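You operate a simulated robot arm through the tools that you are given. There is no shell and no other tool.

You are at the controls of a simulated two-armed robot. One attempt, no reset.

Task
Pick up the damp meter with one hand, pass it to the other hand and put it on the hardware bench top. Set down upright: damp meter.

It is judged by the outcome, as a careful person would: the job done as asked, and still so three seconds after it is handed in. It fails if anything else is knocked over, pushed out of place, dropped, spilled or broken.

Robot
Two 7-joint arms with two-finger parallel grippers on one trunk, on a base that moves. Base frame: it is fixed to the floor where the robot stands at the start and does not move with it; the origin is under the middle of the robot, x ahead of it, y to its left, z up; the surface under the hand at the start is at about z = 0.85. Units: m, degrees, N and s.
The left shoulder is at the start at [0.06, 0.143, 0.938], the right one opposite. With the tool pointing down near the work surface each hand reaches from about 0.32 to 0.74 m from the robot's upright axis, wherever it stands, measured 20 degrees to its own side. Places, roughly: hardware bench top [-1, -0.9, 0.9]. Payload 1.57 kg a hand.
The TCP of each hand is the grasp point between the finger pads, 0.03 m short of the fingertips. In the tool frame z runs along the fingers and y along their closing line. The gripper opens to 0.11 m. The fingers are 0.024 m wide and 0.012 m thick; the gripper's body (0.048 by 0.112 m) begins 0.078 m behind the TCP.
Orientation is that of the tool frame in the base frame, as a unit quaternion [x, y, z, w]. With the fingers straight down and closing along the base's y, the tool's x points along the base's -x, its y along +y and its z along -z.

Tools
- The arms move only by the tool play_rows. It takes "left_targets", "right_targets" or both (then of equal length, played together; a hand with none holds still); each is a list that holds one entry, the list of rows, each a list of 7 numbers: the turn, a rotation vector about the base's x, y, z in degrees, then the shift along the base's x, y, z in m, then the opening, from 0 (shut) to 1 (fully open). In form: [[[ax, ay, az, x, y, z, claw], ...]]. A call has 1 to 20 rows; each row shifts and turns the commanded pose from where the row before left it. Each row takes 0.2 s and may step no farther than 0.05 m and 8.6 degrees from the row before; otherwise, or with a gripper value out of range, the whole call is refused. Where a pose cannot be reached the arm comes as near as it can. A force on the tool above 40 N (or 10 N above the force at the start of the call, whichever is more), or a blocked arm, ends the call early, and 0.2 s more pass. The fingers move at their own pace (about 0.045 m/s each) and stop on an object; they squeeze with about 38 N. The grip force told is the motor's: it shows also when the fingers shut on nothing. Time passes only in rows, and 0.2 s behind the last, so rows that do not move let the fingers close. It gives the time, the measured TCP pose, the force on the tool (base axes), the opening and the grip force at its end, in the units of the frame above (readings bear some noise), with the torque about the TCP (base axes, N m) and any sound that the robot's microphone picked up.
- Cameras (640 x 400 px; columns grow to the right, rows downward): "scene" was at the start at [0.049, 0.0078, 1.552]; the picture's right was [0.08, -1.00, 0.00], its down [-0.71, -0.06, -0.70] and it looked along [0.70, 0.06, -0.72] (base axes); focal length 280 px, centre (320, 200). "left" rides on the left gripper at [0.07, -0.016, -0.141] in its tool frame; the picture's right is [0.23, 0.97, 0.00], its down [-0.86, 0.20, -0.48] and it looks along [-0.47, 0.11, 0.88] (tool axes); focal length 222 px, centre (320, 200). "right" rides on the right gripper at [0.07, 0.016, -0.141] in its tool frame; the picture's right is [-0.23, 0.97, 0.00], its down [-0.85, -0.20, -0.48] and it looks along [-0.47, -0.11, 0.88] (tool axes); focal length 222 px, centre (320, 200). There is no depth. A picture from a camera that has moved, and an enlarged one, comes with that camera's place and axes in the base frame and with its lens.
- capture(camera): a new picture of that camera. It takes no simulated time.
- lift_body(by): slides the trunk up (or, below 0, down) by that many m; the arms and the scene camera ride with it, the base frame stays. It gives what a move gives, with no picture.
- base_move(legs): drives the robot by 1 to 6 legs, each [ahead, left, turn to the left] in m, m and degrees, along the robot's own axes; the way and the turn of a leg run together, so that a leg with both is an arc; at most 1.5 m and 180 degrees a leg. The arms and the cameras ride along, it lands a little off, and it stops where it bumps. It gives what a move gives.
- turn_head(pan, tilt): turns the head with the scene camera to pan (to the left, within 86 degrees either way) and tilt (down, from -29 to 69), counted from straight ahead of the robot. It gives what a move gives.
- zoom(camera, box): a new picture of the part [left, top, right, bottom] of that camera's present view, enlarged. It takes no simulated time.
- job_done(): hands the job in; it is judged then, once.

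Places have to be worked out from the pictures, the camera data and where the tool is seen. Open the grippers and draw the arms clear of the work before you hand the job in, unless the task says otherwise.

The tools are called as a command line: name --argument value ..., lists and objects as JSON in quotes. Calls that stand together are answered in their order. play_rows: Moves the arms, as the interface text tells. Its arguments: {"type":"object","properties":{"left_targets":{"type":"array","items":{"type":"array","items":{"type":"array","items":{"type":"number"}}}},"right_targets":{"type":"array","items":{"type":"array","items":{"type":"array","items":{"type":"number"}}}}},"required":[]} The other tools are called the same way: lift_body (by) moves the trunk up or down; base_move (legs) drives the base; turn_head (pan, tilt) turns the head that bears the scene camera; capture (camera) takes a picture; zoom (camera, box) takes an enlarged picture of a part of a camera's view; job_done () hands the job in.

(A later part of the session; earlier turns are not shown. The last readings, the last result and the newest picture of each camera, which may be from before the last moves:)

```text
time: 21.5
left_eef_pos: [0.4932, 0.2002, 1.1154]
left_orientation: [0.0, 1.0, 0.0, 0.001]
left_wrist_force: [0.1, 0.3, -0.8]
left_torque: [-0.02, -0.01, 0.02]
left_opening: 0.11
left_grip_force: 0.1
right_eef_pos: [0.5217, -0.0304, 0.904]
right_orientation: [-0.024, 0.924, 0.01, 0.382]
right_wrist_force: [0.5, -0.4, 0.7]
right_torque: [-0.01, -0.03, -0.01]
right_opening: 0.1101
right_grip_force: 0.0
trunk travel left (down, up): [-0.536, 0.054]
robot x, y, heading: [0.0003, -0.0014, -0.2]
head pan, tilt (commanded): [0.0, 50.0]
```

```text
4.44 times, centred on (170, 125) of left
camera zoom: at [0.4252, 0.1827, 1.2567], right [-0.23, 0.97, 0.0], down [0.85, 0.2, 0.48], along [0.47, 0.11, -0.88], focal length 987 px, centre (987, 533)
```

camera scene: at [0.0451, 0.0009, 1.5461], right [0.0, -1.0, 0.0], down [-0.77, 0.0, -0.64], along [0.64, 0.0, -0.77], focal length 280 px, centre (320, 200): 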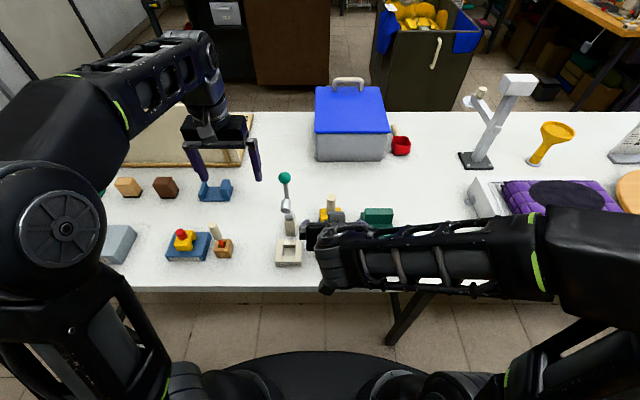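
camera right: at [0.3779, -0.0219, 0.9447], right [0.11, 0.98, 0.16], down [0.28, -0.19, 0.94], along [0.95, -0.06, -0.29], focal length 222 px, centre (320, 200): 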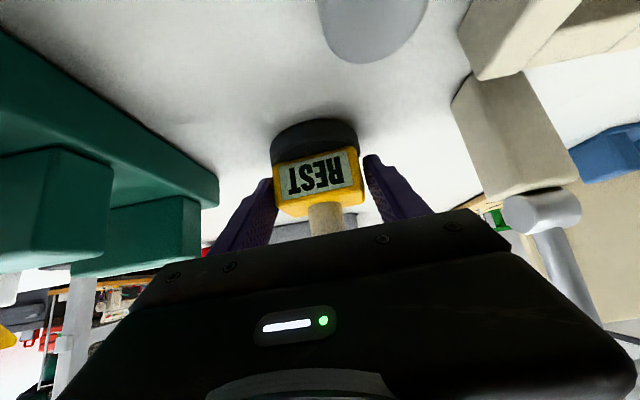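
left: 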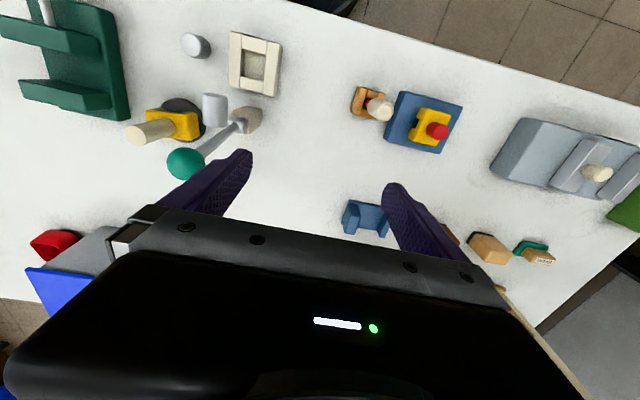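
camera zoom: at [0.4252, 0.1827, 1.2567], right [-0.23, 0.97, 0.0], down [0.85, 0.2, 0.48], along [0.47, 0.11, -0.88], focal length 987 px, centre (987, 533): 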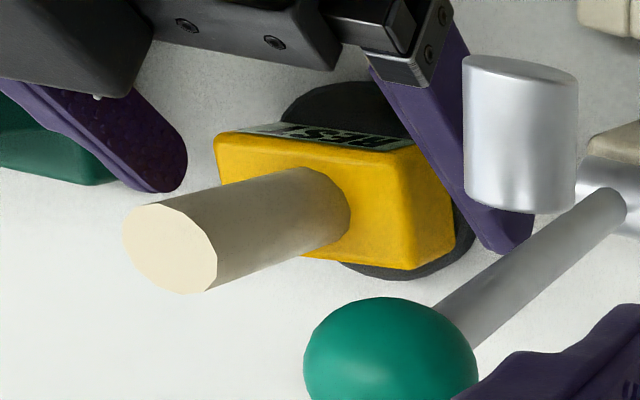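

The meter is undisturbed and the tips now sit clear above the disc. Closing on the body again.

play_rows --right_targets '[[[0, 0, 0, 0, 0, 0, 0], [0, 0, 0, 0, 0, 0, 0], [0, 0, 0, 0, 0, 0, 0], [0, 0, 0, 0, 0, 0, 0], [0, 0, 0, 0, 0, 0, 0], [0, 0, 0, 0, 0, 0, 0]]]'

zoom --camera "right" --box '[220, 90, 440, 240]'

zoom --camera "left" --box '[100, 80, 240, 170]'

```text
time: 22.9
left_eef_pos: [0.4932, 0.199, 1.1156]
left_orientation: [0.0, 1.0, 0.0, 0.001]
left_wrist_force: [0.5, -0.2, 0.2]
left_torque: [0.0, -0.02, 0.04]
left_opening: 0.1101
left_grip_force: 0.1
right_eef_pos: [0.5225, -0.0319, 0.904]
right_orientation: [-0.024, 0.924, 0.01, 0.382]
right_wrist_force: [0.3, 0.5, 1.0]
right_torque: [-0.08, 0.06, 0.06]
right_opening: 0.0635
right_grip_force: 37.9
trunk travel left (down, up): [-0.536, 0.054]
robot x, y, heading: [-0.001, 0.0003, -0.2]
head pan, tilt (commanded): [0.0, 50.0]
```

```text
2.67 times, centred on (330, 165) of right
camera zoom: at [0.3723, -0.0221, 0.9539], right [0.11, 0.98, 0.16], down [0.28, -0.19, 0.94], along [0.95, -0.06, -0.29], focal length 592 px, centre (293, 293)
```

zoom: 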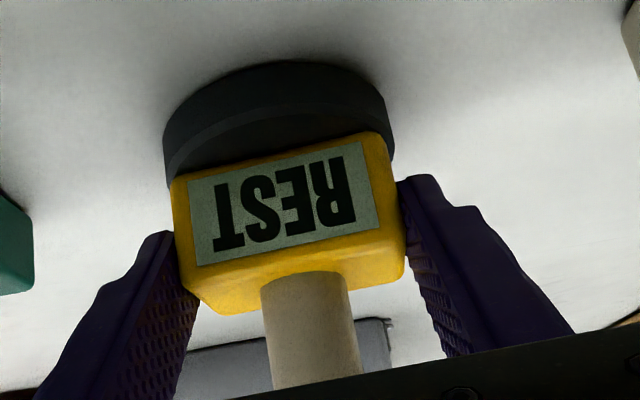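

```text
4.44 times, centred on (170, 125) of left
camera zoom: at [0.4252, 0.1827, 1.2568], right [-0.23, 0.97, 0.0], down [0.85, 0.2, 0.48], along [0.47, 0.11, -0.88], focal length 987 px, centre (987, 533)
```

zoom: 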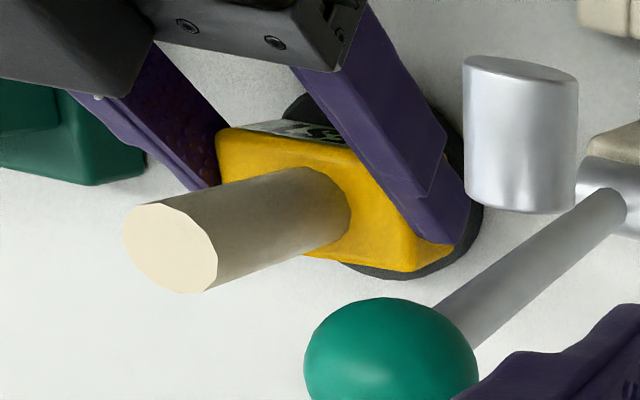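

The fingers stopped at 0.0635 m, flat on the body sides. I'll lift a little first to verify the hold.

play_rows --right_targets '[[[0, 0, 0, 0, 0, 0.01, 0], [0, 0, 0, 0, 0, 0.015, 0], [0, 0, 0, 0, 0, 0.02, 0], [0, 0, 0, 0, 0, 0, 0]]]'

zoom --camera "right" --box '[220, 90, 440, 240]'

zoom --camera "left" --box '[0, 0, 320, 200]'

```text
time: 23.9
left_eef_pos: [0.4937, 0.2001, 1.1154]
left_orientation: [0.001, 1.0, 0.0, 0.0]
left_wrist_force: [1.0, 0.2, 0.3]
left_torque: [-0.02, -0.03, 0.0]
left_opening: 0.1099
left_grip_force: 0.1
right_eef_pos: [0.5211, -0.0302, 0.9503]
right_orientation: [-0.024, 0.924, 0.01, 0.381]
right_wrist_force: [-0.5, 0.7, -1.6]
right_torque: [0.0, 0.03, 0.02]
right_opening: 0.0634
right_grip_force: 37.8
trunk travel left (down, up): [-0.536, 0.054]
robot x, y, heading: [-0.001, 0.0, -0.2]
head pan, tilt (commanded): [0.0, 50.0]
```

```text
2.67 times, centred on (330, 165) of right
camera zoom: at [0.3716, -0.0222, 1.0], right [0.11, 0.98, 0.16], down [0.28, -0.19, 0.94], along [0.95, -0.06, -0.29], focal length 592 px, centre (293, 293)
```

zoom: 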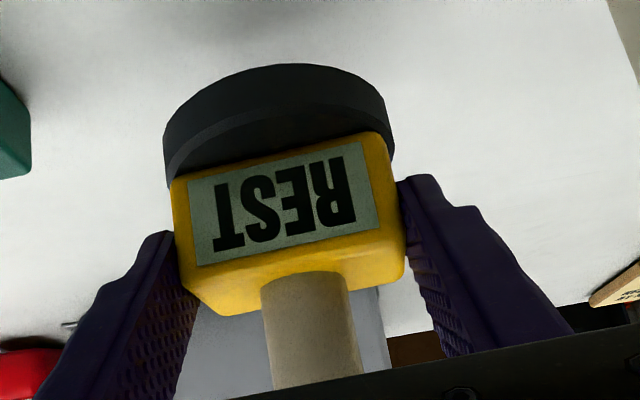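

```text
2.00 times, centred on (160, 100) of left
camera zoom: at [0.4256, 0.1827, 1.2566], right [-0.23, 0.97, 0.0], down [0.85, 0.2, 0.48], along [0.47, 0.11, -0.88], focal length 444 px, centre (640, 400)
```

zoom: 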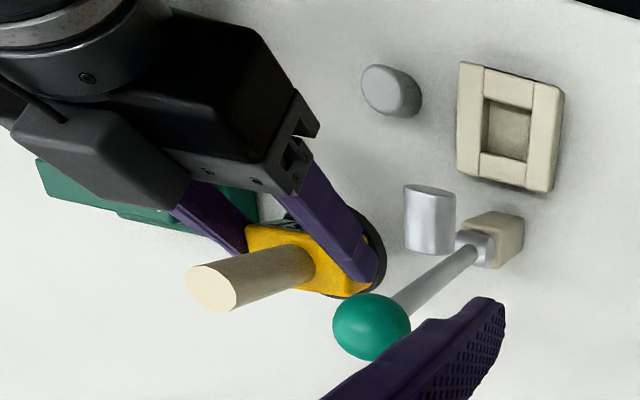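

The lift is solid, with no slip in the gripper view. I'll raise the right hand to about z 1.10, draw it back toward me, and lift the left hand above for the handover.

play_rows --left_targets '[[[0, 0, 0, 0, 0, 0.02, 1], [0, 0, 0, 0, 0, 0.025, 1], [0, 0, 0, 0, 0, 0.025, 1], [0, 0, 0, 0, 0, 0.03, 1], [0, 0, 0, 0, 0, 0.03, 1], [0, 0, 0, 0, 0, 0.02, 1], [0, 0, 0, 0, 0, 0, 1]]]' --right_targets '[[[0, 0, 0, 0, 0, 0.025, 0], [0, 0, 0, 0, 0, 0.03, 0], [0, 0, 0, -0.015, -0.005, 0.03, 0], [0, 0, 0, -0.02, -0.005, 0.03, 0], [0, 0, 0, -0.02, -0.005, 0.025, 0], [0, 0, 0, -0.02, -0.005, 0.01, 0], [0, 0, 0, 0, 0, 0, 0]]]'

capture --camera "scene"

capture --camera "left"

capture --camera "right"

```text
time: 25.5
left_eef_pos: [0.4932, 0.1996, 1.1164]
left_orientation: [0.001, 1.0, 0.0, -0.001]
left_wrist_force: [0.2, 0.2, 0.4]
left_torque: [0.0, -0.02, 0.01]
left_opening: 0.11
left_grip_force: 0.0
left hand out of reach, approached as far as the arm can: row 1, 2, 3, 4, 5, 6
right_eef_pos: [0.4467, -0.0517, 1.0995]
right_orientation: [-0.024, 0.923, 0.01, 0.383]
right_wrist_force: [0.7, 0.5, -2.2]
right_torque: [0.02, 0.03, 0.02]
right_opening: 0.0635
right_grip_force: 38.9
trunk travel left (down, up): [-0.536, 0.054]
robot x, y, heading: [0.0028, -0.0008, -0.2]
head pan, tilt (commanded): [0.0, 50.0]
```

```text
taken
camera scene: at [0.0461, 0.0013, 1.546], right [0.0, -1.0, 0.0], down [-0.77, 0.0, -0.64], along [0.64, 0.0, -0.77], focal length 280 px, centre (320, 200)
```

scene: 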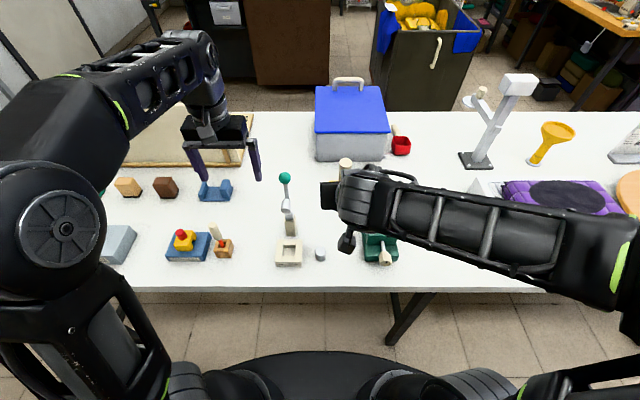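

```text
taken
camera left: at [0.4256, 0.1828, 1.2565], right [-0.23, 0.97, 0.0], down [0.85, 0.2, 0.48], along [0.47, 0.11, -0.88], focal length 222 px, centre (320, 200)
```

left: 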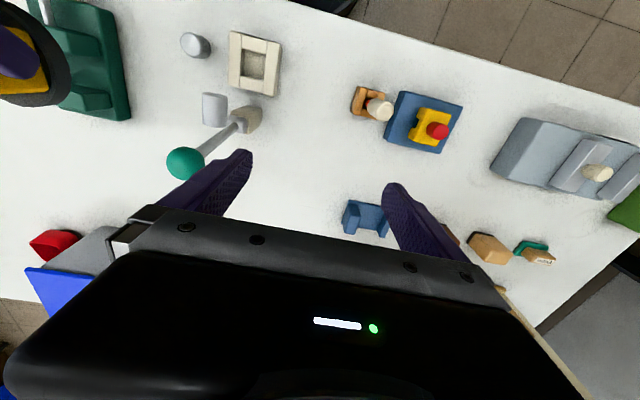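

```text
taken
camera right: at [0.2962, -0.0436, 1.1502], right [0.11, 0.98, 0.16], down [0.28, -0.18, 0.94], along [0.95, -0.06, -0.29], focal length 222 px, centre (320, 200)
```

right: 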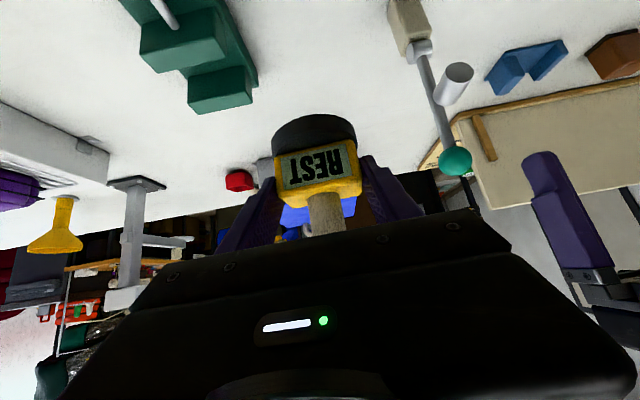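

The left arm was already at its height limit there, so I'll do the handover lower and nearer to me. I'll bring the right hand to about (0.40, -0.045, 1.02) and the left inward to a reachable spot.

play_rows --left_targets '[[[0, 0, 0, -0.02, 0, 0, 1], [0, 0, 0, -0.02, 0, 0, 1], [0, 0, 0, -0.02, 0, 0.005, 1], [0, 0, 0, -0.02, 0, 0.005, 1], [0, 0, 0, 0, 0, 0, 1]]]' --right_targets '[[[0, 0, 0, -0.012, 0.0, -0.02, 0], [0, 0, 0, -0.012, 0.002, -0.02, 0], [0, 0, 0, -0.012, 0.002, -0.02, 0], [0, 0, 0, -0.011, 0.002, -0.02, 0], [0, 0, 0, 0, 0, 0, 0]]]'

```text
time: 26.7
left_eef_pos: [0.4236, 0.1995, 1.1225]
left_orientation: [0.0, 1.0, 0.002, -0.001]
left_wrist_force: [-1.1, -0.2, 1.0]
left_torque: [0.01, -0.01, -0.02]
left_opening: 0.1098
left_grip_force: 0.1
left hand out of reach, approached as far as the arm can: row 4
right_eef_pos: [0.4068, -0.0397, 1.0231]
right_orientation: [-0.024, 0.924, 0.009, 0.382]
right_wrist_force: [0.0, -0.5, -1.4]
right_torque: [0.0, 0.06, 0.0]
right_opening: 0.0633
right_grip_force: 37.9
right hand out of reach, approached as far as the arm can: row 4
trunk travel left (down, up): [-0.536, 0.054]
robot x, y, heading: [-0.0014, 0.0023, -0.2]
head pan, tilt (commanded): [0.0, 50.0]
```

Both arms are near inner/upper limits here, so I'll raise the trunk for table clearance. Then I'll work with the right hand lower relative to the shoulders.

lift_body --by 0.05

play_rows --right_targets '[[[0, 0, 0, 0.01, 0.0, -0.01, 0], [0, 0, 0, 0.01, -0.002, -0.015, 0], [0, 0, 0, 0.01, -0.002, -0.015, 0], [0, 0, 0, 0, 0, 0, 0]]]'

capture --camera "left"

capture --camera "scene"

```text
time: 27.6
left_eef_pos: [0.4241, 0.1989, 1.1735]
left_orientation: [0.002, 1.0, 0.003, -0.001]
left_wrist_force: [0.0, 0.3, 0.0]
left_torque: [0.0, -0.02, -0.02]
left_opening: 0.11
left_grip_force: 0.0
right_eef_pos: [0.4061, -0.0395, 1.0745]
right_orientation: [-0.024, 0.924, 0.009, 0.382]
right_wrist_force: [0.2, -0.7, -3.2]
right_torque: [0.0, 0.04, 0.02]
right_opening: 0.0634
right_grip_force: 38.4
trunk travel left (down, up): [-0.586, 0.004]
robot x, y, heading: [-0.0004, 0.0001, 0.0]
head pan, tilt (commanded): [0.0, 50.0]
```

```text
time: 28.6
left_eef_pos: [0.4245, 0.1992, 1.1731]
left_orientation: [0.001, 1.0, 0.003, -0.001]
left_wrist_force: [0.4, 0.7, 1.0]
left_torque: [0.05, -0.03, -0.03]
left_opening: 0.1103
left_grip_force: 0.0
right_eef_pos: [0.4349, -0.0437, 1.0333]
right_orientation: [-0.023, 0.924, 0.008, 0.382]
right_wrist_force: [-0.3, -0.2, -1.6]
right_torque: [0.03, 0.01, 0.01]
right_opening: 0.0632
right_grip_force: 38.4
trunk travel left (down, up): [-0.586, 0.004]
robot x, y, heading: [-0.0008, 0.001, -0.0]
head pan, tilt (commanded): [0.0, 50.0]
```

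```text
taken
camera left: at [0.356, 0.1817, 1.3141], right [-0.23, 0.97, 0.01], down [0.86, 0.2, 0.48], along [0.47, 0.11, -0.88], focal length 222 px, centre (320, 200)
```

left: 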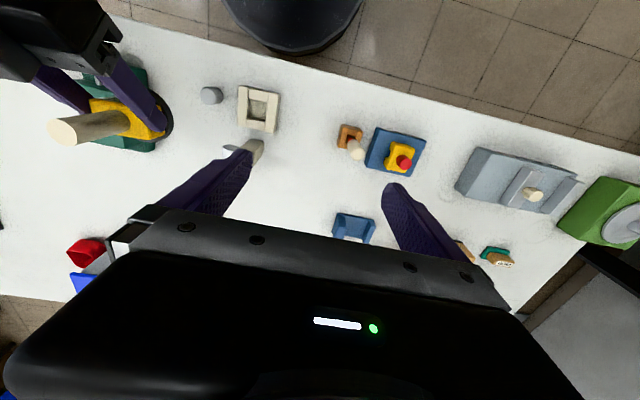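

```text
taken
camera scene: at [0.0452, 0.0011, 1.596], right [0.0, -1.0, 0.0], down [-0.77, 0.0, -0.64], along [0.64, 0.0, -0.77], focal length 280 px, centre (320, 200)
```

scene: 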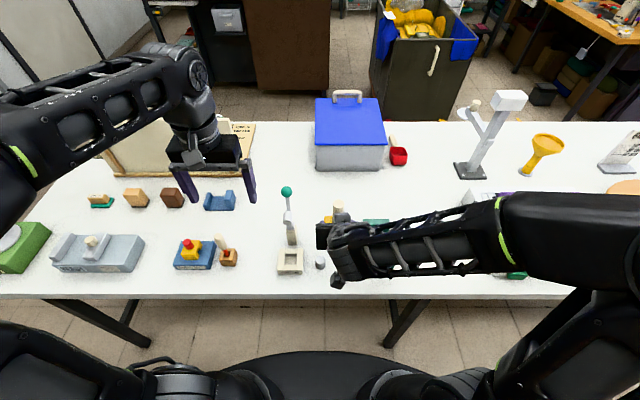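

The handle axis is at about (0.445, -0.042) with its top at z ≈ 1.10. I'll bring the left hand across with its fingertips 2–3 cm above the handle, then check before descending.

play_rows --left_targets '[[[0, 0, 0, 0.005, -0.03, -0.003, 1], [0, 0, 0, 0.005, -0.04, -0.003, 1], [0, 0, 0, 0.005, -0.04, -0.003, 1], [0, 0, 0, 0.005, -0.04, -0.003, 1], [0, 0, 0, 0, -0.04, 0, 1], [0, 0, 0, 0, 0, 0, 1]]]'

capture --camera "left"

capture --camera "scene"

```text
time: 30.0
left_eef_pos: [0.446, 0.009, 1.1602]
left_orientation: [-0.001, 1.0, 0.003, -0.001]
left_wrist_force: [0.5, 0.0, 0.2]
left_torque: [-0.03, 0.01, 0.0]
left_opening: 0.11
left_grip_force: 0.0
right_eef_pos: [0.4352, -0.042, 1.0327]
right_orientation: [-0.024, 0.924, 0.009, 0.382]
right_wrist_force: [0.1, 1.5, -1.3]
right_torque: [-0.02, 0.05, 0.0]
right_opening: 0.0633
right_grip_force: 38.2
trunk travel left (down, up): [-0.586, 0.004]
robot x, y, heading: [0.0023, -0.0038, -0.1]
head pan, tilt (commanded): [0.0, 50.0]
```

```text
taken
camera left: at [0.3772, -0.0079, 1.3018], right [-0.23, 0.97, 0.01], down [0.86, 0.2, 0.48], along [0.46, 0.11, -0.88], focal length 222 px, centre (320, 200)
```

left: 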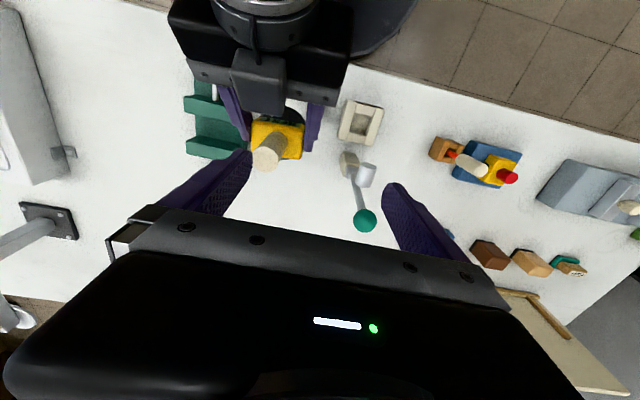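

```text
taken
camera scene: at [0.0455, 0.0019, 1.596], right [0.0, -1.0, 0.0], down [-0.77, 0.0, -0.64], along [0.64, 0.0, -0.77], focal length 280 px, centre (320, 200)
```

scene: 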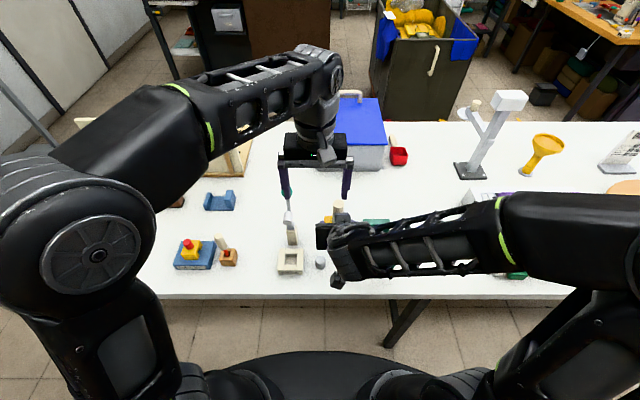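

The handle top appears at about (0.449, -0.043). I'll shift the left hand over it and look once more.

play_rows --left_targets '[[[0, 0, 0, 0.001, -0.026, 0, 1], [0, 0, 0, 0.001, -0.026, 0, 1], [0, 0, 0, 0, 0, 0, 1]]]'

capture --camera "left"

zoom --camera "scene" --box '[240, 120, 440, 300]'

capture --camera "right"

```text
time: 30.8
left_eef_pos: [0.4465, -0.0421, 1.1592]
left_orientation: [0.0, 1.0, 0.003, 0.0]
left_wrist_force: [-0.1, -0.6, -0.2]
left_torque: [0.0, 0.02, 0.02]
left_opening: 0.1099
left_grip_force: 0.1
right_eef_pos: [0.4349, -0.043, 1.034]
right_orientation: [-0.024, 0.924, 0.009, 0.381]
right_wrist_force: [-0.1, 0.7, -2.0]
right_torque: [-0.02, 0.03, -0.01]
right_opening: 0.0634
right_grip_force: 37.7
trunk travel left (down, up): [-0.586, 0.004]
robot x, y, heading: [-0.0013, -0.0032, -0.0]
head pan, tilt (commanded): [0.0, 50.0]
```

```text
taken
camera left: at [0.3785, -0.0596, 1.3008], right [-0.23, 0.97, 0.01], down [0.86, 0.2, 0.48], along [0.46, 0.11, -0.88], focal length 222 px, centre (320, 200)
```

left: 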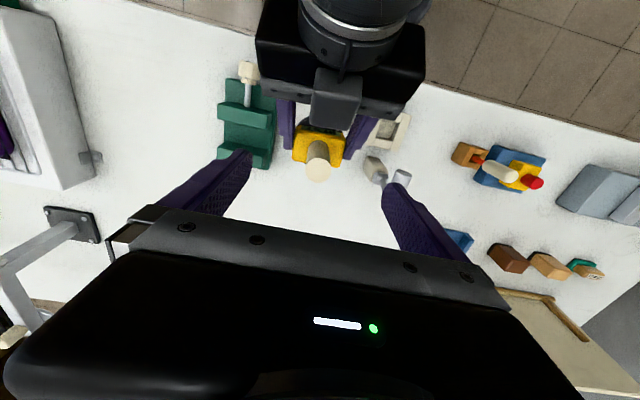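

```text
2.22 times, centred on (340, 210) of scene
camera zoom: at [0.0455, 0.0015, 1.596], right [0.0, -1.0, 0.0], down [-0.77, 0.0, -0.64], along [0.64, 0.0, -0.77], focal length 623 px, centre (276, 178)
```

zoom: 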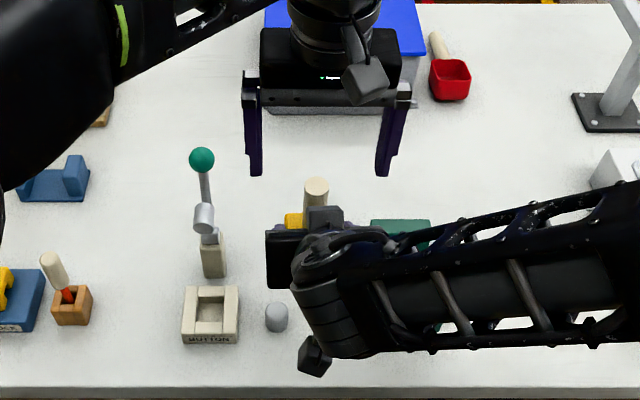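

```text
taken
camera right: at [0.2853, -0.0341, 1.084], right [0.11, 0.98, 0.16], down [0.28, -0.18, 0.94], along [0.95, -0.06, -0.29], focal length 222 px, centre (320, 200)
```

right: 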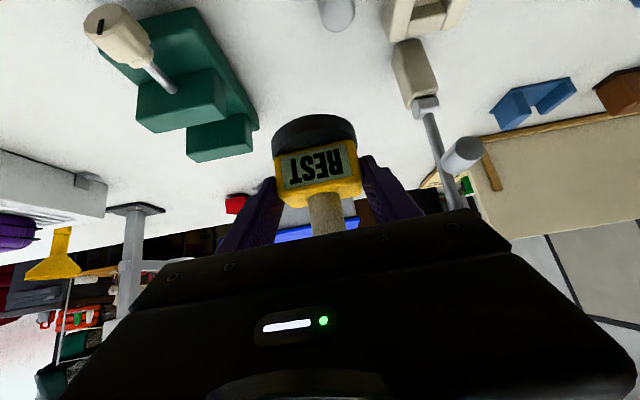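

The left hand is centred in y, and the handle sits about 4 mm ahead in x. I'll nudge forward and descend so the tips straddle the upper 4 cm of the handle, above the right fingers.

play_rows --left_targets '[[[0, 0, 0, 0.004, 0, -0.015, 1], [0, 0, 0, 0, 0, -0.018, 1], [0, 0, 0, 0, 0, -0.018, 1], [0, 0, 0, 0, 0, -0.018, 1], [0, 0, 0, 0, 0, 0, 1]]]'

capture --camera "left"

zoom --camera "scene" --box '[260, 150, 420, 260]'

capture --camera "right"

```text
time: 32.0
left_eef_pos: [0.4507, -0.0419, 1.0912]
left_orientation: [0.001, 1.0, 0.004, -0.001]
left_wrist_force: [-0.1, -0.5, 0.6]
left_torque: [-0.01, 0.0, 0.01]
left_opening: 0.11
left_grip_force: 0.1
right_eef_pos: [0.4362, -0.0438, 1.0333]
right_orientation: [-0.024, 0.924, 0.01, 0.382]
right_wrist_force: [0.2, -0.6, -2.2]
right_torque: [0.02, 0.04, 0.0]
right_opening: 0.0632
right_grip_force: 37.3
trunk travel left (down, up): [-0.586, 0.004]
robot x, y, heading: [0.0004, 0.0014, 0.0]
head pan, tilt (commanded): [0.0, 50.0]
```

```text
taken
camera left: at [0.3828, -0.0594, 1.2326], right [-0.23, 0.97, 0.01], down [0.86, 0.2, 0.48], along [0.46, 0.11, -0.88], focal length 222 px, centre (320, 200)
```

left: 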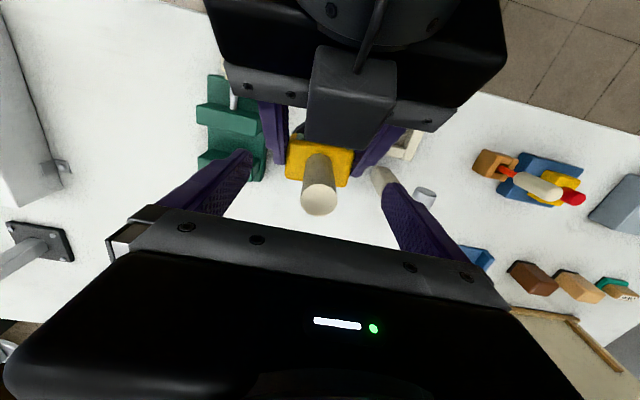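

```text
3.64 times, centred on (340, 205) of scene
camera zoom: at [0.0455, 0.0012, 1.596], right [0.0, -1.0, 0.0], down [-0.77, 0.0, -0.64], along [0.64, 0.0, -0.77], focal length 1019 px, centre (247, 182)
```

zoom: 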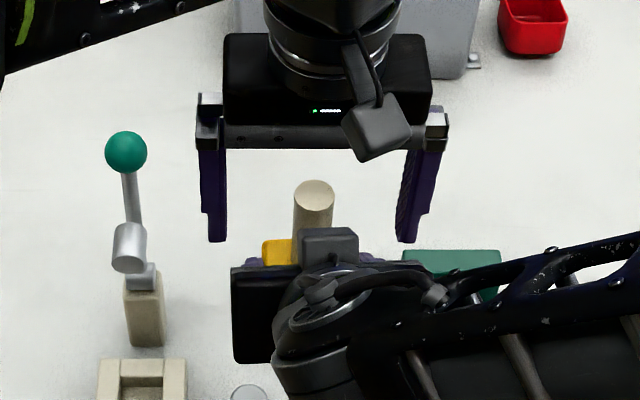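

```text
taken
camera right: at [0.2853, -0.0343, 1.084], right [0.11, 0.98, 0.16], down [0.28, -0.18, 0.94], along [0.95, -0.06, -0.29], focal length 222 px, centre (320, 200)
```

right: 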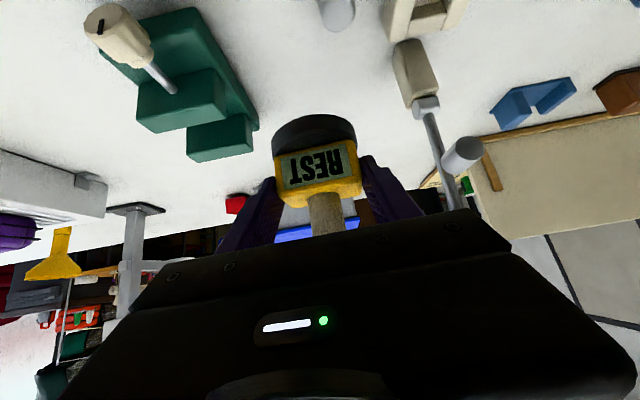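

The handle is centred between the left fingers in both axes. Closing the left gripper on the handle while the right keeps its hold.

play_rows --left_targets '[[[0, 0, 0, 0, 0, 0, 0], [0, 0, 0, 0, 0, 0, 0], [0, 0, 0, 0, 0, 0, 0], [0, 0, 0, 0, 0, 0, 0], [0, 0, 0, 0, 0, 0, 0], [0, 0, 0, 0, 0, 0, 0], [0, 0, 0, 0, 0, 0, 0]]]'

capture --camera "left"

zoom --camera "scene" --box '[260, 150, 420, 260]'

capture --camera "right"

```text
time: 33.6
left_eef_pos: [0.452, -0.0419, 1.0922]
left_orientation: [0.001, 1.0, 0.002, -0.001]
left_wrist_force: [0.8, -1.7, 0.9]
left_torque: [-0.38, 0.0, 0.0]
left_opening: 0.0255
left_grip_force: 33.3
right_eef_pos: [0.4351, -0.0429, 1.0346]
right_orientation: [-0.025, 0.924, 0.01, 0.382]
right_wrist_force: [-0.3, 1.9, -1.4]
right_torque: [0.27, 0.01, 0.05]
right_opening: 0.0635
right_grip_force: 37.8
trunk travel left (down, up): [-0.586, 0.004]
robot x, y, heading: [0.0007, 0.0012, 0.1]
head pan, tilt (commanded): [0.0, 50.0]
```

```text
taken
camera left: at [0.3829, -0.0595, 1.2329], right [-0.23, 0.97, 0.01], down [0.86, 0.2, 0.48], along [0.46, 0.11, -0.88], focal length 222 px, centre (320, 200)
```

left: 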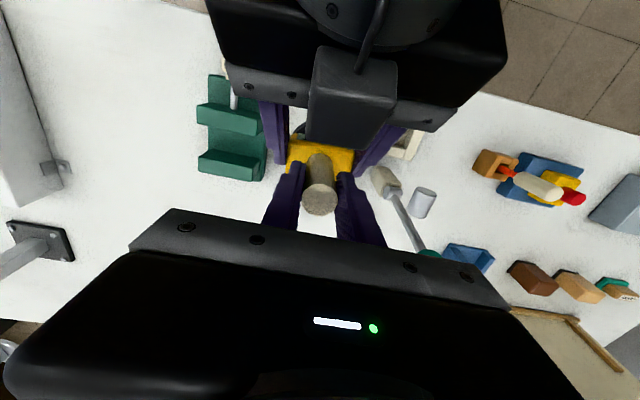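

```text
3.64 times, centred on (340, 205) of scene
camera zoom: at [0.0457, 0.0012, 1.596], right [0.0, -1.0, 0.0], down [-0.77, 0.0, -0.64], along [0.64, 0.0, -0.77], focal length 1019 px, centre (247, 182)
```

zoom: 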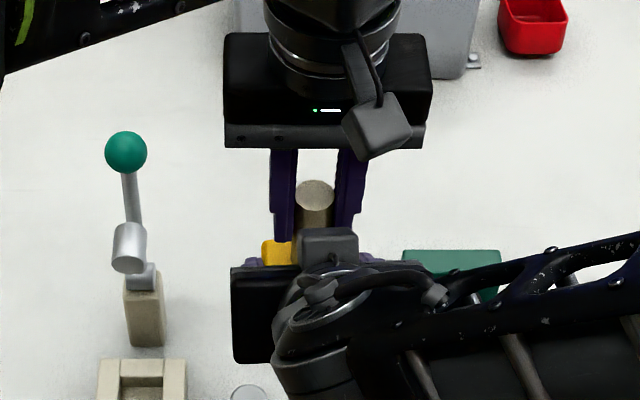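

```text
taken
camera right: at [0.2854, -0.0342, 1.084], right [0.11, 0.98, 0.16], down [0.28, -0.18, 0.94], along [0.95, -0.06, -0.29], focal length 222 px, centre (320, 200)
```

right: 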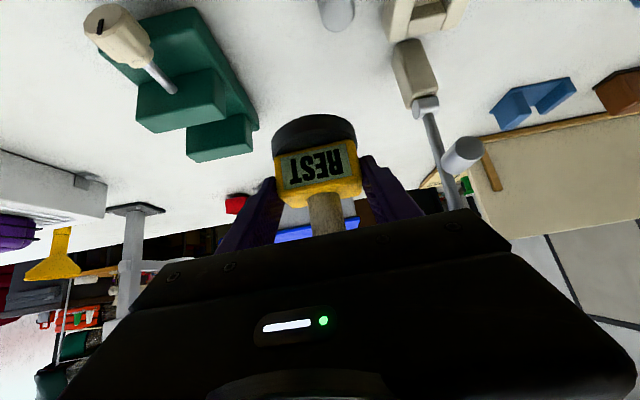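

The left hand holds the handle at 0.0255 m with a firm grip. Now I open the right gripper and check the meter stays in the left hand.

play_rows --right_targets '[[[0, 0, 0, 0, 0, 0, 1], [0, 0, 0, 0, 0, 0, 1], [0, 0, 0, 0, 0, 0, 1], [0, 0, 0, 0, 0, 0, 1], [0, 0, 0, 0, 0, 0, 1]]]'

capture --camera "right"

capture --camera "left"

```text
time: 34.8
left_eef_pos: [0.4499, -0.0408, 1.0921]
left_orientation: [0.001, 1.0, 0.003, -0.001]
left_wrist_force: [0.6, -0.8, 0.1]
left_torque: [0.0, 0.02, -0.01]
left_opening: 0.0253
left_grip_force: 37.1
right_eef_pos: [0.4348, -0.044, 1.0333]
right_orientation: [-0.024, 0.924, 0.009, 0.382]
right_wrist_force: [0.9, -0.1, 0.0]
right_torque: [-0.02, -0.02, -0.01]
right_opening: 0.1104
right_grip_force: 0.0
trunk travel left (down, up): [-0.586, 0.004]
robot x, y, heading: [-0.001, 0.0008, -0.1]
head pan, tilt (commanded): [0.0, 50.0]
```

```text
taken
camera right: at [0.2854, -0.0344, 1.084], right [0.11, 0.98, 0.16], down [0.28, -0.18, 0.94], along [0.95, -0.06, -0.29], focal length 222 px, centre (320, 200)
```

right: 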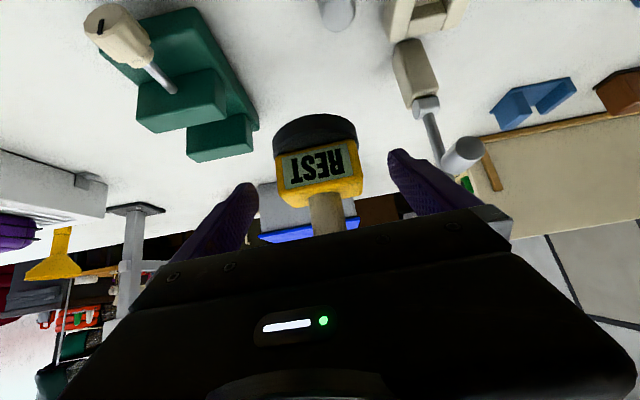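

```text
taken
camera left: at [0.3829, -0.0594, 1.2329], right [-0.23, 0.97, 0.01], down [0.86, 0.2, 0.48], along [0.46, 0.11, -0.88], focal length 222 px, centre (320, 200)
```

left: 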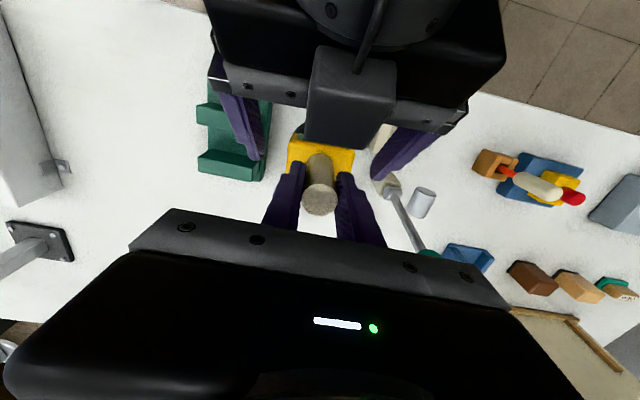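

The meter stays upright in the left hand. I'll separate the hands: right moves back and down, left moves forward slightly.

play_rows --left_targets '[[[0, 0, 0, 0.01, 0, 0, 0], [0, 0, 0, 0.01, 0, 0.0, 0], [0, 0, 0, 0.01, 0, 0.005, 0], [0, 0, 0, 0.01, 0, 0.01, 0], [0, 0, 0, 0, 0, 0.01, 0], [0, 0, 0, 0, 0, 0.01, 0]]]' --right_targets '[[[0, 0, 0, -0.008, 0, 0, 1], [0, 0, 0, -0.008, 0, 0, 1], [0, 0, 0, -0.006, 0, -0.005, 1], [0, 0, 0, 0, 0, -0.015, 1], [0, 0, 0, 0, 0, -0.02, 1], [0, 0, 0, 0, 0, -0.02, 1]]]'

capture --camera "left"

capture --camera "right"

capture --camera "scene"

```text
time: 36.2
left_eef_pos: [0.491, -0.0424, 1.1267]
left_orientation: [0.001, 1.0, 0.002, -0.001]
left_wrist_force: [0.4, 0.4, -2.2]
left_torque: [0.0, -0.01, -0.02]
left_opening: 0.0252
left_grip_force: 36.9
right_eef_pos: [0.4298, -0.0305, 0.9769]
right_orientation: [-0.023, 0.924, 0.008, 0.381]
right_wrist_force: [0.7, 0.1, 0.3]
right_torque: [0.0, 0.01, 0.03]
right_opening: 0.1099
right_grip_force: 0.0
right hand out of reach, approached as far as the arm can: row 2, 3, 4, 5
trunk travel left (down, up): [-0.586, 0.004]
robot x, y, heading: [-0.002, -0.0032, 0.2]
head pan, tilt (commanded): [0.0, 50.0]
```

```text
taken
camera left: at [0.4235, -0.0601, 1.2673], right [-0.23, 0.97, 0.01], down [0.86, 0.2, 0.48], along [0.46, 0.11, -0.88], focal length 222 px, centre (320, 200)
```

left: 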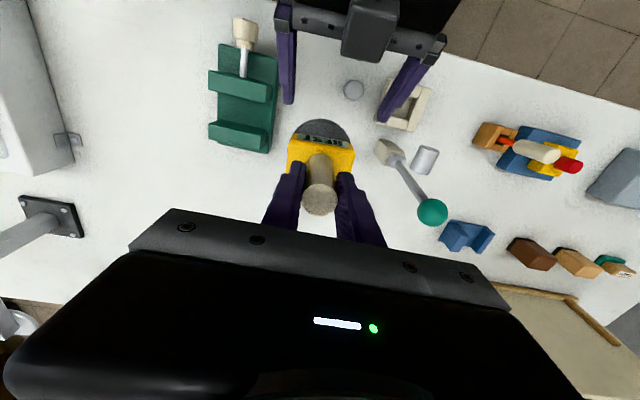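

```text
taken
camera right: at [0.28, -0.0215, 1.0275], right [0.11, 0.98, 0.16], down [0.28, -0.18, 0.94], along [0.95, -0.06, -0.3], focal length 222 px, centre (320, 200)
```

right: 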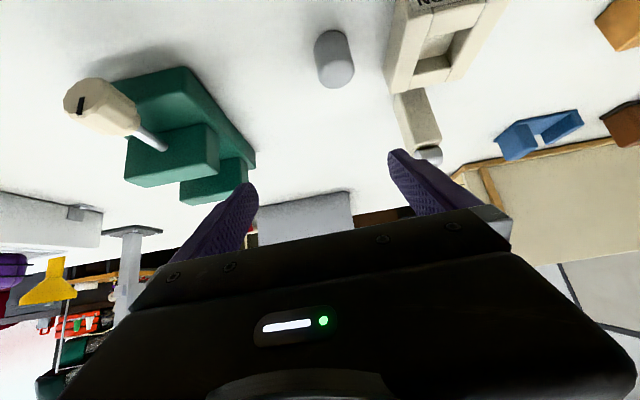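

```text
taken
camera scene: at [0.0464, 0.0012, 1.596], right [0.0, -1.0, 0.0], down [-0.77, 0.0, -0.64], along [0.64, 0.0, -0.77], focal length 280 px, centre (320, 200)
```

scene: 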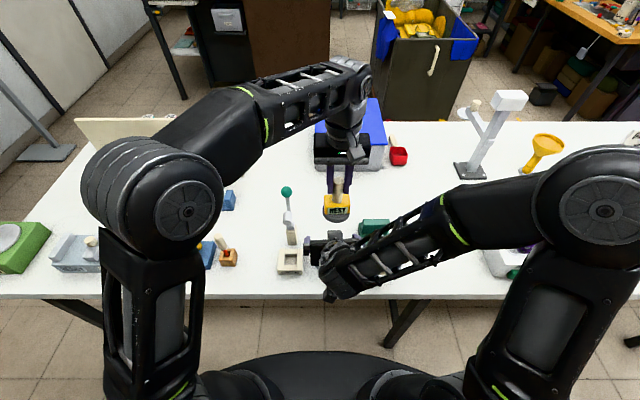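

The meter is now solely in the left hand, upright, with its disc bottom about 0.112 m below the left TCP. I'll slide the right hand out to the right, under and clear of the meter, then raise and straighten it.

play_rows --left_targets '[[[0, 0, 0, 0, 0, 0.01, 0], [0, 0, 0, 0, 0, 0.01, 0], [0, 0, 0, 0, 0, 0.005, 0], [0, 0, 0, 0, 0, 0, 0], [0, 0, 0, 0, 0, 0, 0]]]' --right_targets '[[[0, 0, 0, 0, -0.03, 0.005, 1], [0, 0, 0, 0, -0.035, 0.008, 1], [0, 0, 0, 0, -0.035, 0.01, 1], [0, 0, 0, 0, -0.035, 0.015, 1], [0, 0, 0, 0, -0.01, 0.02, 1]]]'

capture --camera "scene"

capture --camera "left"

```text
time: 37.4
left_eef_pos: [0.4904, -0.0431, 1.1422]
left_orientation: [0.001, 1.0, 0.004, -0.001]
left_wrist_force: [0.1, -0.1, -1.8]
left_torque: [0.02, -0.01, -0.03]
left_opening: 0.0256
left_grip_force: 37.0
left hand out of reach, approached as far as the arm can: row 2
right_eef_pos: [0.4732, -0.1552, 1.0441]
right_orientation: [-0.024, 0.924, 0.009, 0.383]
right_wrist_force: [-0.5, 0.4, -0.1]
right_torque: [0.02, -0.06, 0.0]
right_opening: 0.11
right_grip_force: 0.0
right hand out of reach, approached as far as the arm can: row 1, 2, 3, 4
trunk travel left (down, up): [-0.586, 0.004]
robot x, y, heading: [0.0017, 0.0019, 0.1]
head pan, tilt (commanded): [0.0, 50.0]
```

```text
taken
camera scene: at [0.0449, 0.0011, 1.596], right [0.0, -1.0, 0.0], down [-0.77, 0.0, -0.64], along [0.64, 0.0, -0.77], focal length 280 px, centre (320, 200)
```

scene: 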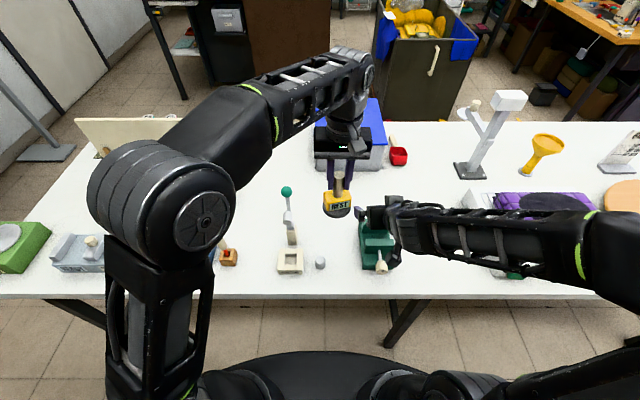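

```text
taken
camera left: at [0.4216, -0.0605, 1.2831], right [-0.23, 0.97, 0.01], down [0.86, 0.2, 0.48], along [0.46, 0.11, -0.88], focal length 222 px, centre (320, 200)
```

left: 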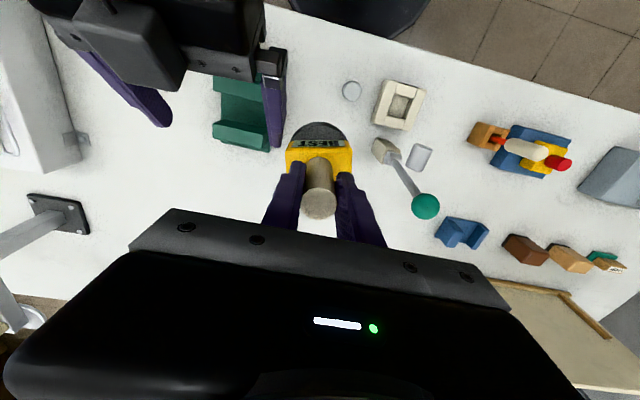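

The right hand is clear of the meter. I'll move it further right and straighten it to the downward pose.

play_rows --right_targets '[[[0, 0, 0, 0.0, -0.04, 0.01, 1], [0, 7.5, 0, -0.005, -0.02, 0.01, 1], [0, 7.5, 0, -0.005, 0, 0.01, 1], [0, 7.5, 0, -0.005, 0, 0.01, 1], [0, 7.5, 0, -0.005, 0, 0.01, 1], [0, 7.5, 0, -0.005, 0, 0.01, 1], [0, 7.5, -3, -0.005, 0, 0.01, 1], [0, 0, 0, 0, 0, 0, 1]]]'

capture --camera "scene"

```text
time: 39.2
left_eef_pos: [0.4896, -0.0437, 1.1414]
left_orientation: [0.001, 1.0, 0.003, -0.001]
left_wrist_force: [0.0, 0.0, -1.7]
left_torque: [0.02, 0.01, 0.0]
left_opening: 0.025
left_grip_force: 36.8
right_eef_pos: [0.4462, -0.2095, 1.1093]
right_orientation: [0.008, 1.0, 0.004, 0.027]
right_wrist_force: [0.0, -0.7, 0.3]
right_torque: [0.01, 0.0, -0.04]
right_opening: 0.1101
right_grip_force: 0.0
right hand out of reach, approached as far as the arm can: row 2
trunk travel left (down, up): [-0.586, 0.004]
robot x, y, heading: [0.0008, -0.0013, -0.4]
head pan, tilt (commanded): [0.0, 50.0]
```

```text
taken
camera scene: at [0.0452, 0.0011, 1.596], right [0.0, -1.0, 0.0], down [-0.77, 0.0, -0.64], along [0.64, 0.0, -0.77], focal length 280 px, centre (320, 200)
```

scene: 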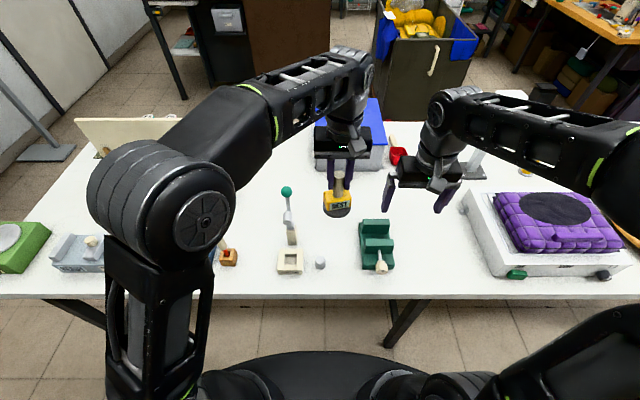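

The hands are clear and high. I'll turn the base right in two steps, with the left hand holding the meter steady (its bottom is at z ≈ 1.03, above everything within the sweep).

base_move --legs '[[0, 0, -45]]'

capture --camera "scene"

capture --camera "left"

```text
time: 41.7
left_eef_pos: [0.3158, -0.3773, 1.1406]
left_orientation: [0.384, 0.924, 0.002, 0.002]
left_wrist_force: [-0.2, 0.0, -1.7]
left_torque: [0.0, 0.0, 0.0]
left_opening: 0.0256
left_grip_force: 37.2
right_eef_pos: [0.1676, -0.4652, 1.1075]
right_orientation: [0.39, 0.92, -0.007, 0.026]
right_wrist_force: [-0.5, -0.4, -0.1]
right_torque: [0.01, -0.01, 0.01]
right_opening: 0.11
right_grip_force: 0.0
trunk travel left (down, up): [-0.586, 0.004]
robot x, y, heading: [-0.0021, -0.0009, -44.8]
head pan, tilt (commanded): [0.0, 50.0]
```

```text
taken
camera scene: at [0.0316, -0.0325, 1.596], right [-0.71, -0.71, 0.0], down [-0.54, 0.54, -0.64], along [0.45, -0.45, -0.77], focal length 280 px, centre (320, 200)
```

scene: 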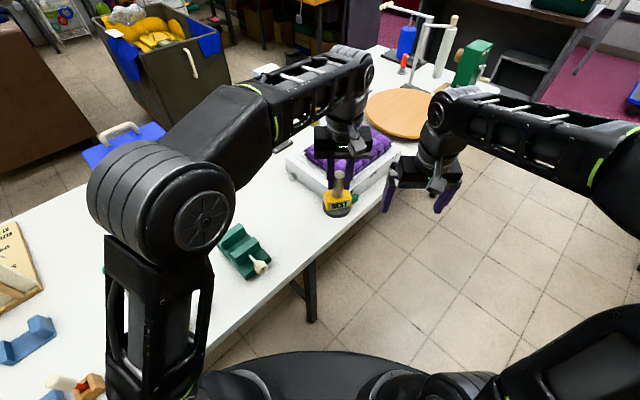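

```text
taken
camera left: at [0.256, -0.3409, 1.2833], right [0.53, 0.85, 0.01], down [0.74, -0.47, 0.48], along [0.41, -0.25, -0.88], focal length 222 px, centre (320, 200)
```

left: 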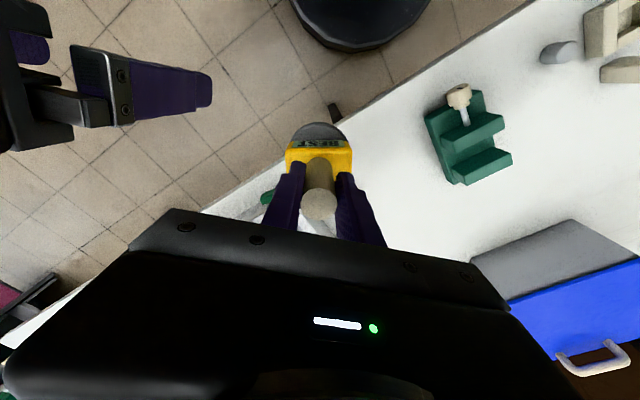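

The turn went cleanly and the meter is still held upright. I'll continue another 45° and then look at the bench.

base_move --legs '[[0, 0, -45]]'

turn_head --pan -60 --tilt 40

capture --camera "scene"

```text
time: 44.1
left_eef_pos: [-0.0465, -0.4891, 1.1419]
left_orientation: [0.71, 0.704, 0.002, 0.003]
left_wrist_force: [0.1, -0.4, -2.7]
left_torque: [0.01, -0.02, 0.0]
left_opening: 0.0252
left_grip_force: 36.3
right_eef_pos: [-0.2141, -0.4462, 1.1085]
right_orientation: [0.715, 0.699, -0.016, 0.022]
right_wrist_force: [-0.2, -0.4, 0.0]
right_torque: [0.04, 0.02, -0.02]
right_opening: 0.1098
right_grip_force: 0.1
trunk travel left (down, up): [-0.586, 0.004]
robot x, y, heading: [0.0013, 0.0053, -90.3]
head pan, tilt (commanded): [0.0, 50.0]
```

```text
time: 45.4
left_eef_pos: [-0.0464, -0.4899, 1.1429]
left_orientation: [0.71, 0.704, 0.002, 0.002]
left_wrist_force: [1.6, -0.1, -2.0]
left_torque: [0.0, 0.04, 0.03]
left_opening: 0.0255
left_grip_force: 36.6
right_eef_pos: [-0.2128, -0.4449, 1.1081]
right_orientation: [0.715, 0.699, -0.016, 0.022]
right_wrist_force: [-0.6, 0.1, 0.1]
right_torque: [-0.05, 0.02, 0.02]
right_opening: 0.11
right_grip_force: 0.1
trunk travel left (down, up): [-0.586, 0.004]
robot x, y, heading: [-0.0032, 0.0011, -90.2]
head pan, tilt (commanded): [-60.0, 40.0]
```

```text
taken
camera scene: at [-0.0754, -0.0111, 1.6102], right [-0.49, 0.87, 0.0], down [0.56, 0.32, -0.77], along [-0.67, -0.38, -0.64], focal length 280 px, centre (320, 200)
```

scene: 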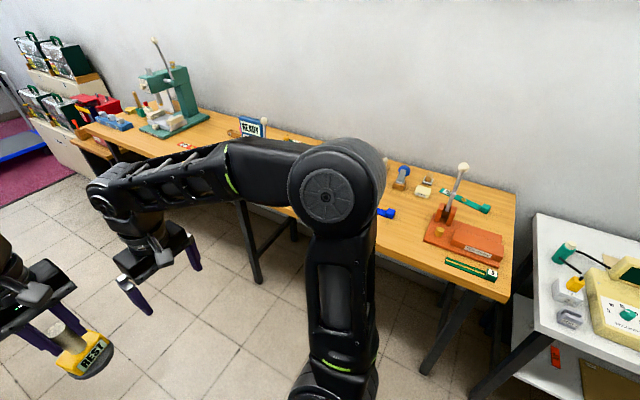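

I'm at heading -90° with the bench on my right. Before driving I want to know how far my rear extends, so I'll look down beside the body again with the trunk at its new height.

turn_head --pan -86 --tilt 69

capture --camera "scene"

turn_head --pan -86 --tilt 35

capture --camera "scene"

```text
time: 46.4
left_eef_pos: [-0.0466, -0.4908, 1.1427]
left_orientation: [0.71, 0.704, 0.001, 0.002]
left_wrist_force: [-0.1, 0.2, -1.9]
left_torque: [0.02, 0.03, 0.01]
left_opening: 0.0255
left_grip_force: 37.0
right_eef_pos: [-0.2118, -0.4456, 1.1078]
right_orientation: [0.715, 0.698, -0.016, 0.022]
right_wrist_force: [-0.3, -0.3, 0.2]
right_torque: [0.03, 0.01, 0.03]
right_opening: 0.1099
right_grip_force: 0.1
trunk travel left (down, up): [-0.586, 0.004]
robot x, y, heading: [0.0006, 0.0005, -90.3]
head pan, tilt (commanded): [-85.9, 68.8]
```

```text
taken
camera scene: at [-0.0573, 0.0273, 1.5741], right [-0.06, 1.0, 0.0], down [0.93, 0.06, -0.36], along [-0.36, -0.02, -0.93], focal length 280 px, centre (320, 200)
```

scene: 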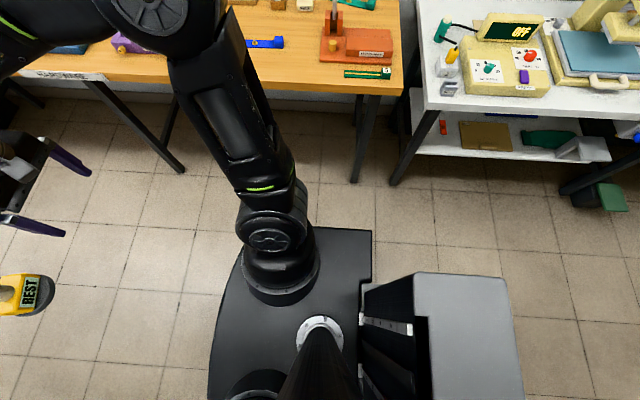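

```text
time: 47.4
left_eef_pos: [-0.0471, -0.4901, 1.1429]
left_orientation: [0.71, 0.704, 0.002, 0.002]
left_wrist_force: [-0.6, -0.7, -1.9]
left_torque: [0.02, -0.03, -0.02]
left_opening: 0.0253
left_grip_force: 37.0
right_eef_pos: [-0.2138, -0.446, 1.1082]
right_orientation: [0.715, 0.699, -0.017, 0.023]
right_wrist_force: [0.2, 0.7, 1.4]
right_torque: [0.05, -0.01, -0.01]
right_opening: 0.11
right_grip_force: 0.0
trunk travel left (down, up): [-0.586, 0.004]
robot x, y, heading: [-0.0016, 0.0012, -90.5]
head pan, tilt (commanded): [-85.9, 35.0]
```

```text
taken
camera scene: at [-0.0893, 0.0253, 1.6177], right [-0.06, 1.0, 0.0], down [0.57, 0.04, -0.82], along [-0.82, -0.05, -0.57], focal length 280 px, centre (320, 200)
```

scene: 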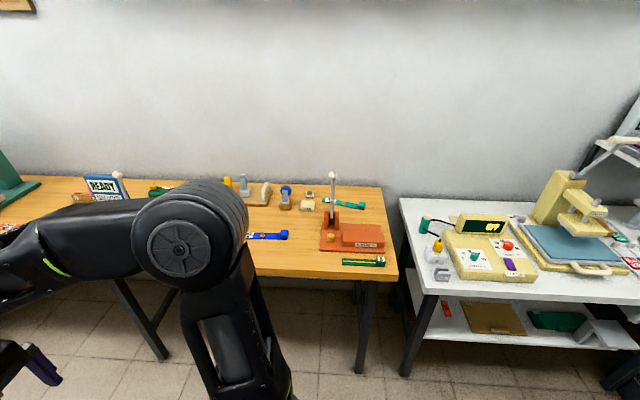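

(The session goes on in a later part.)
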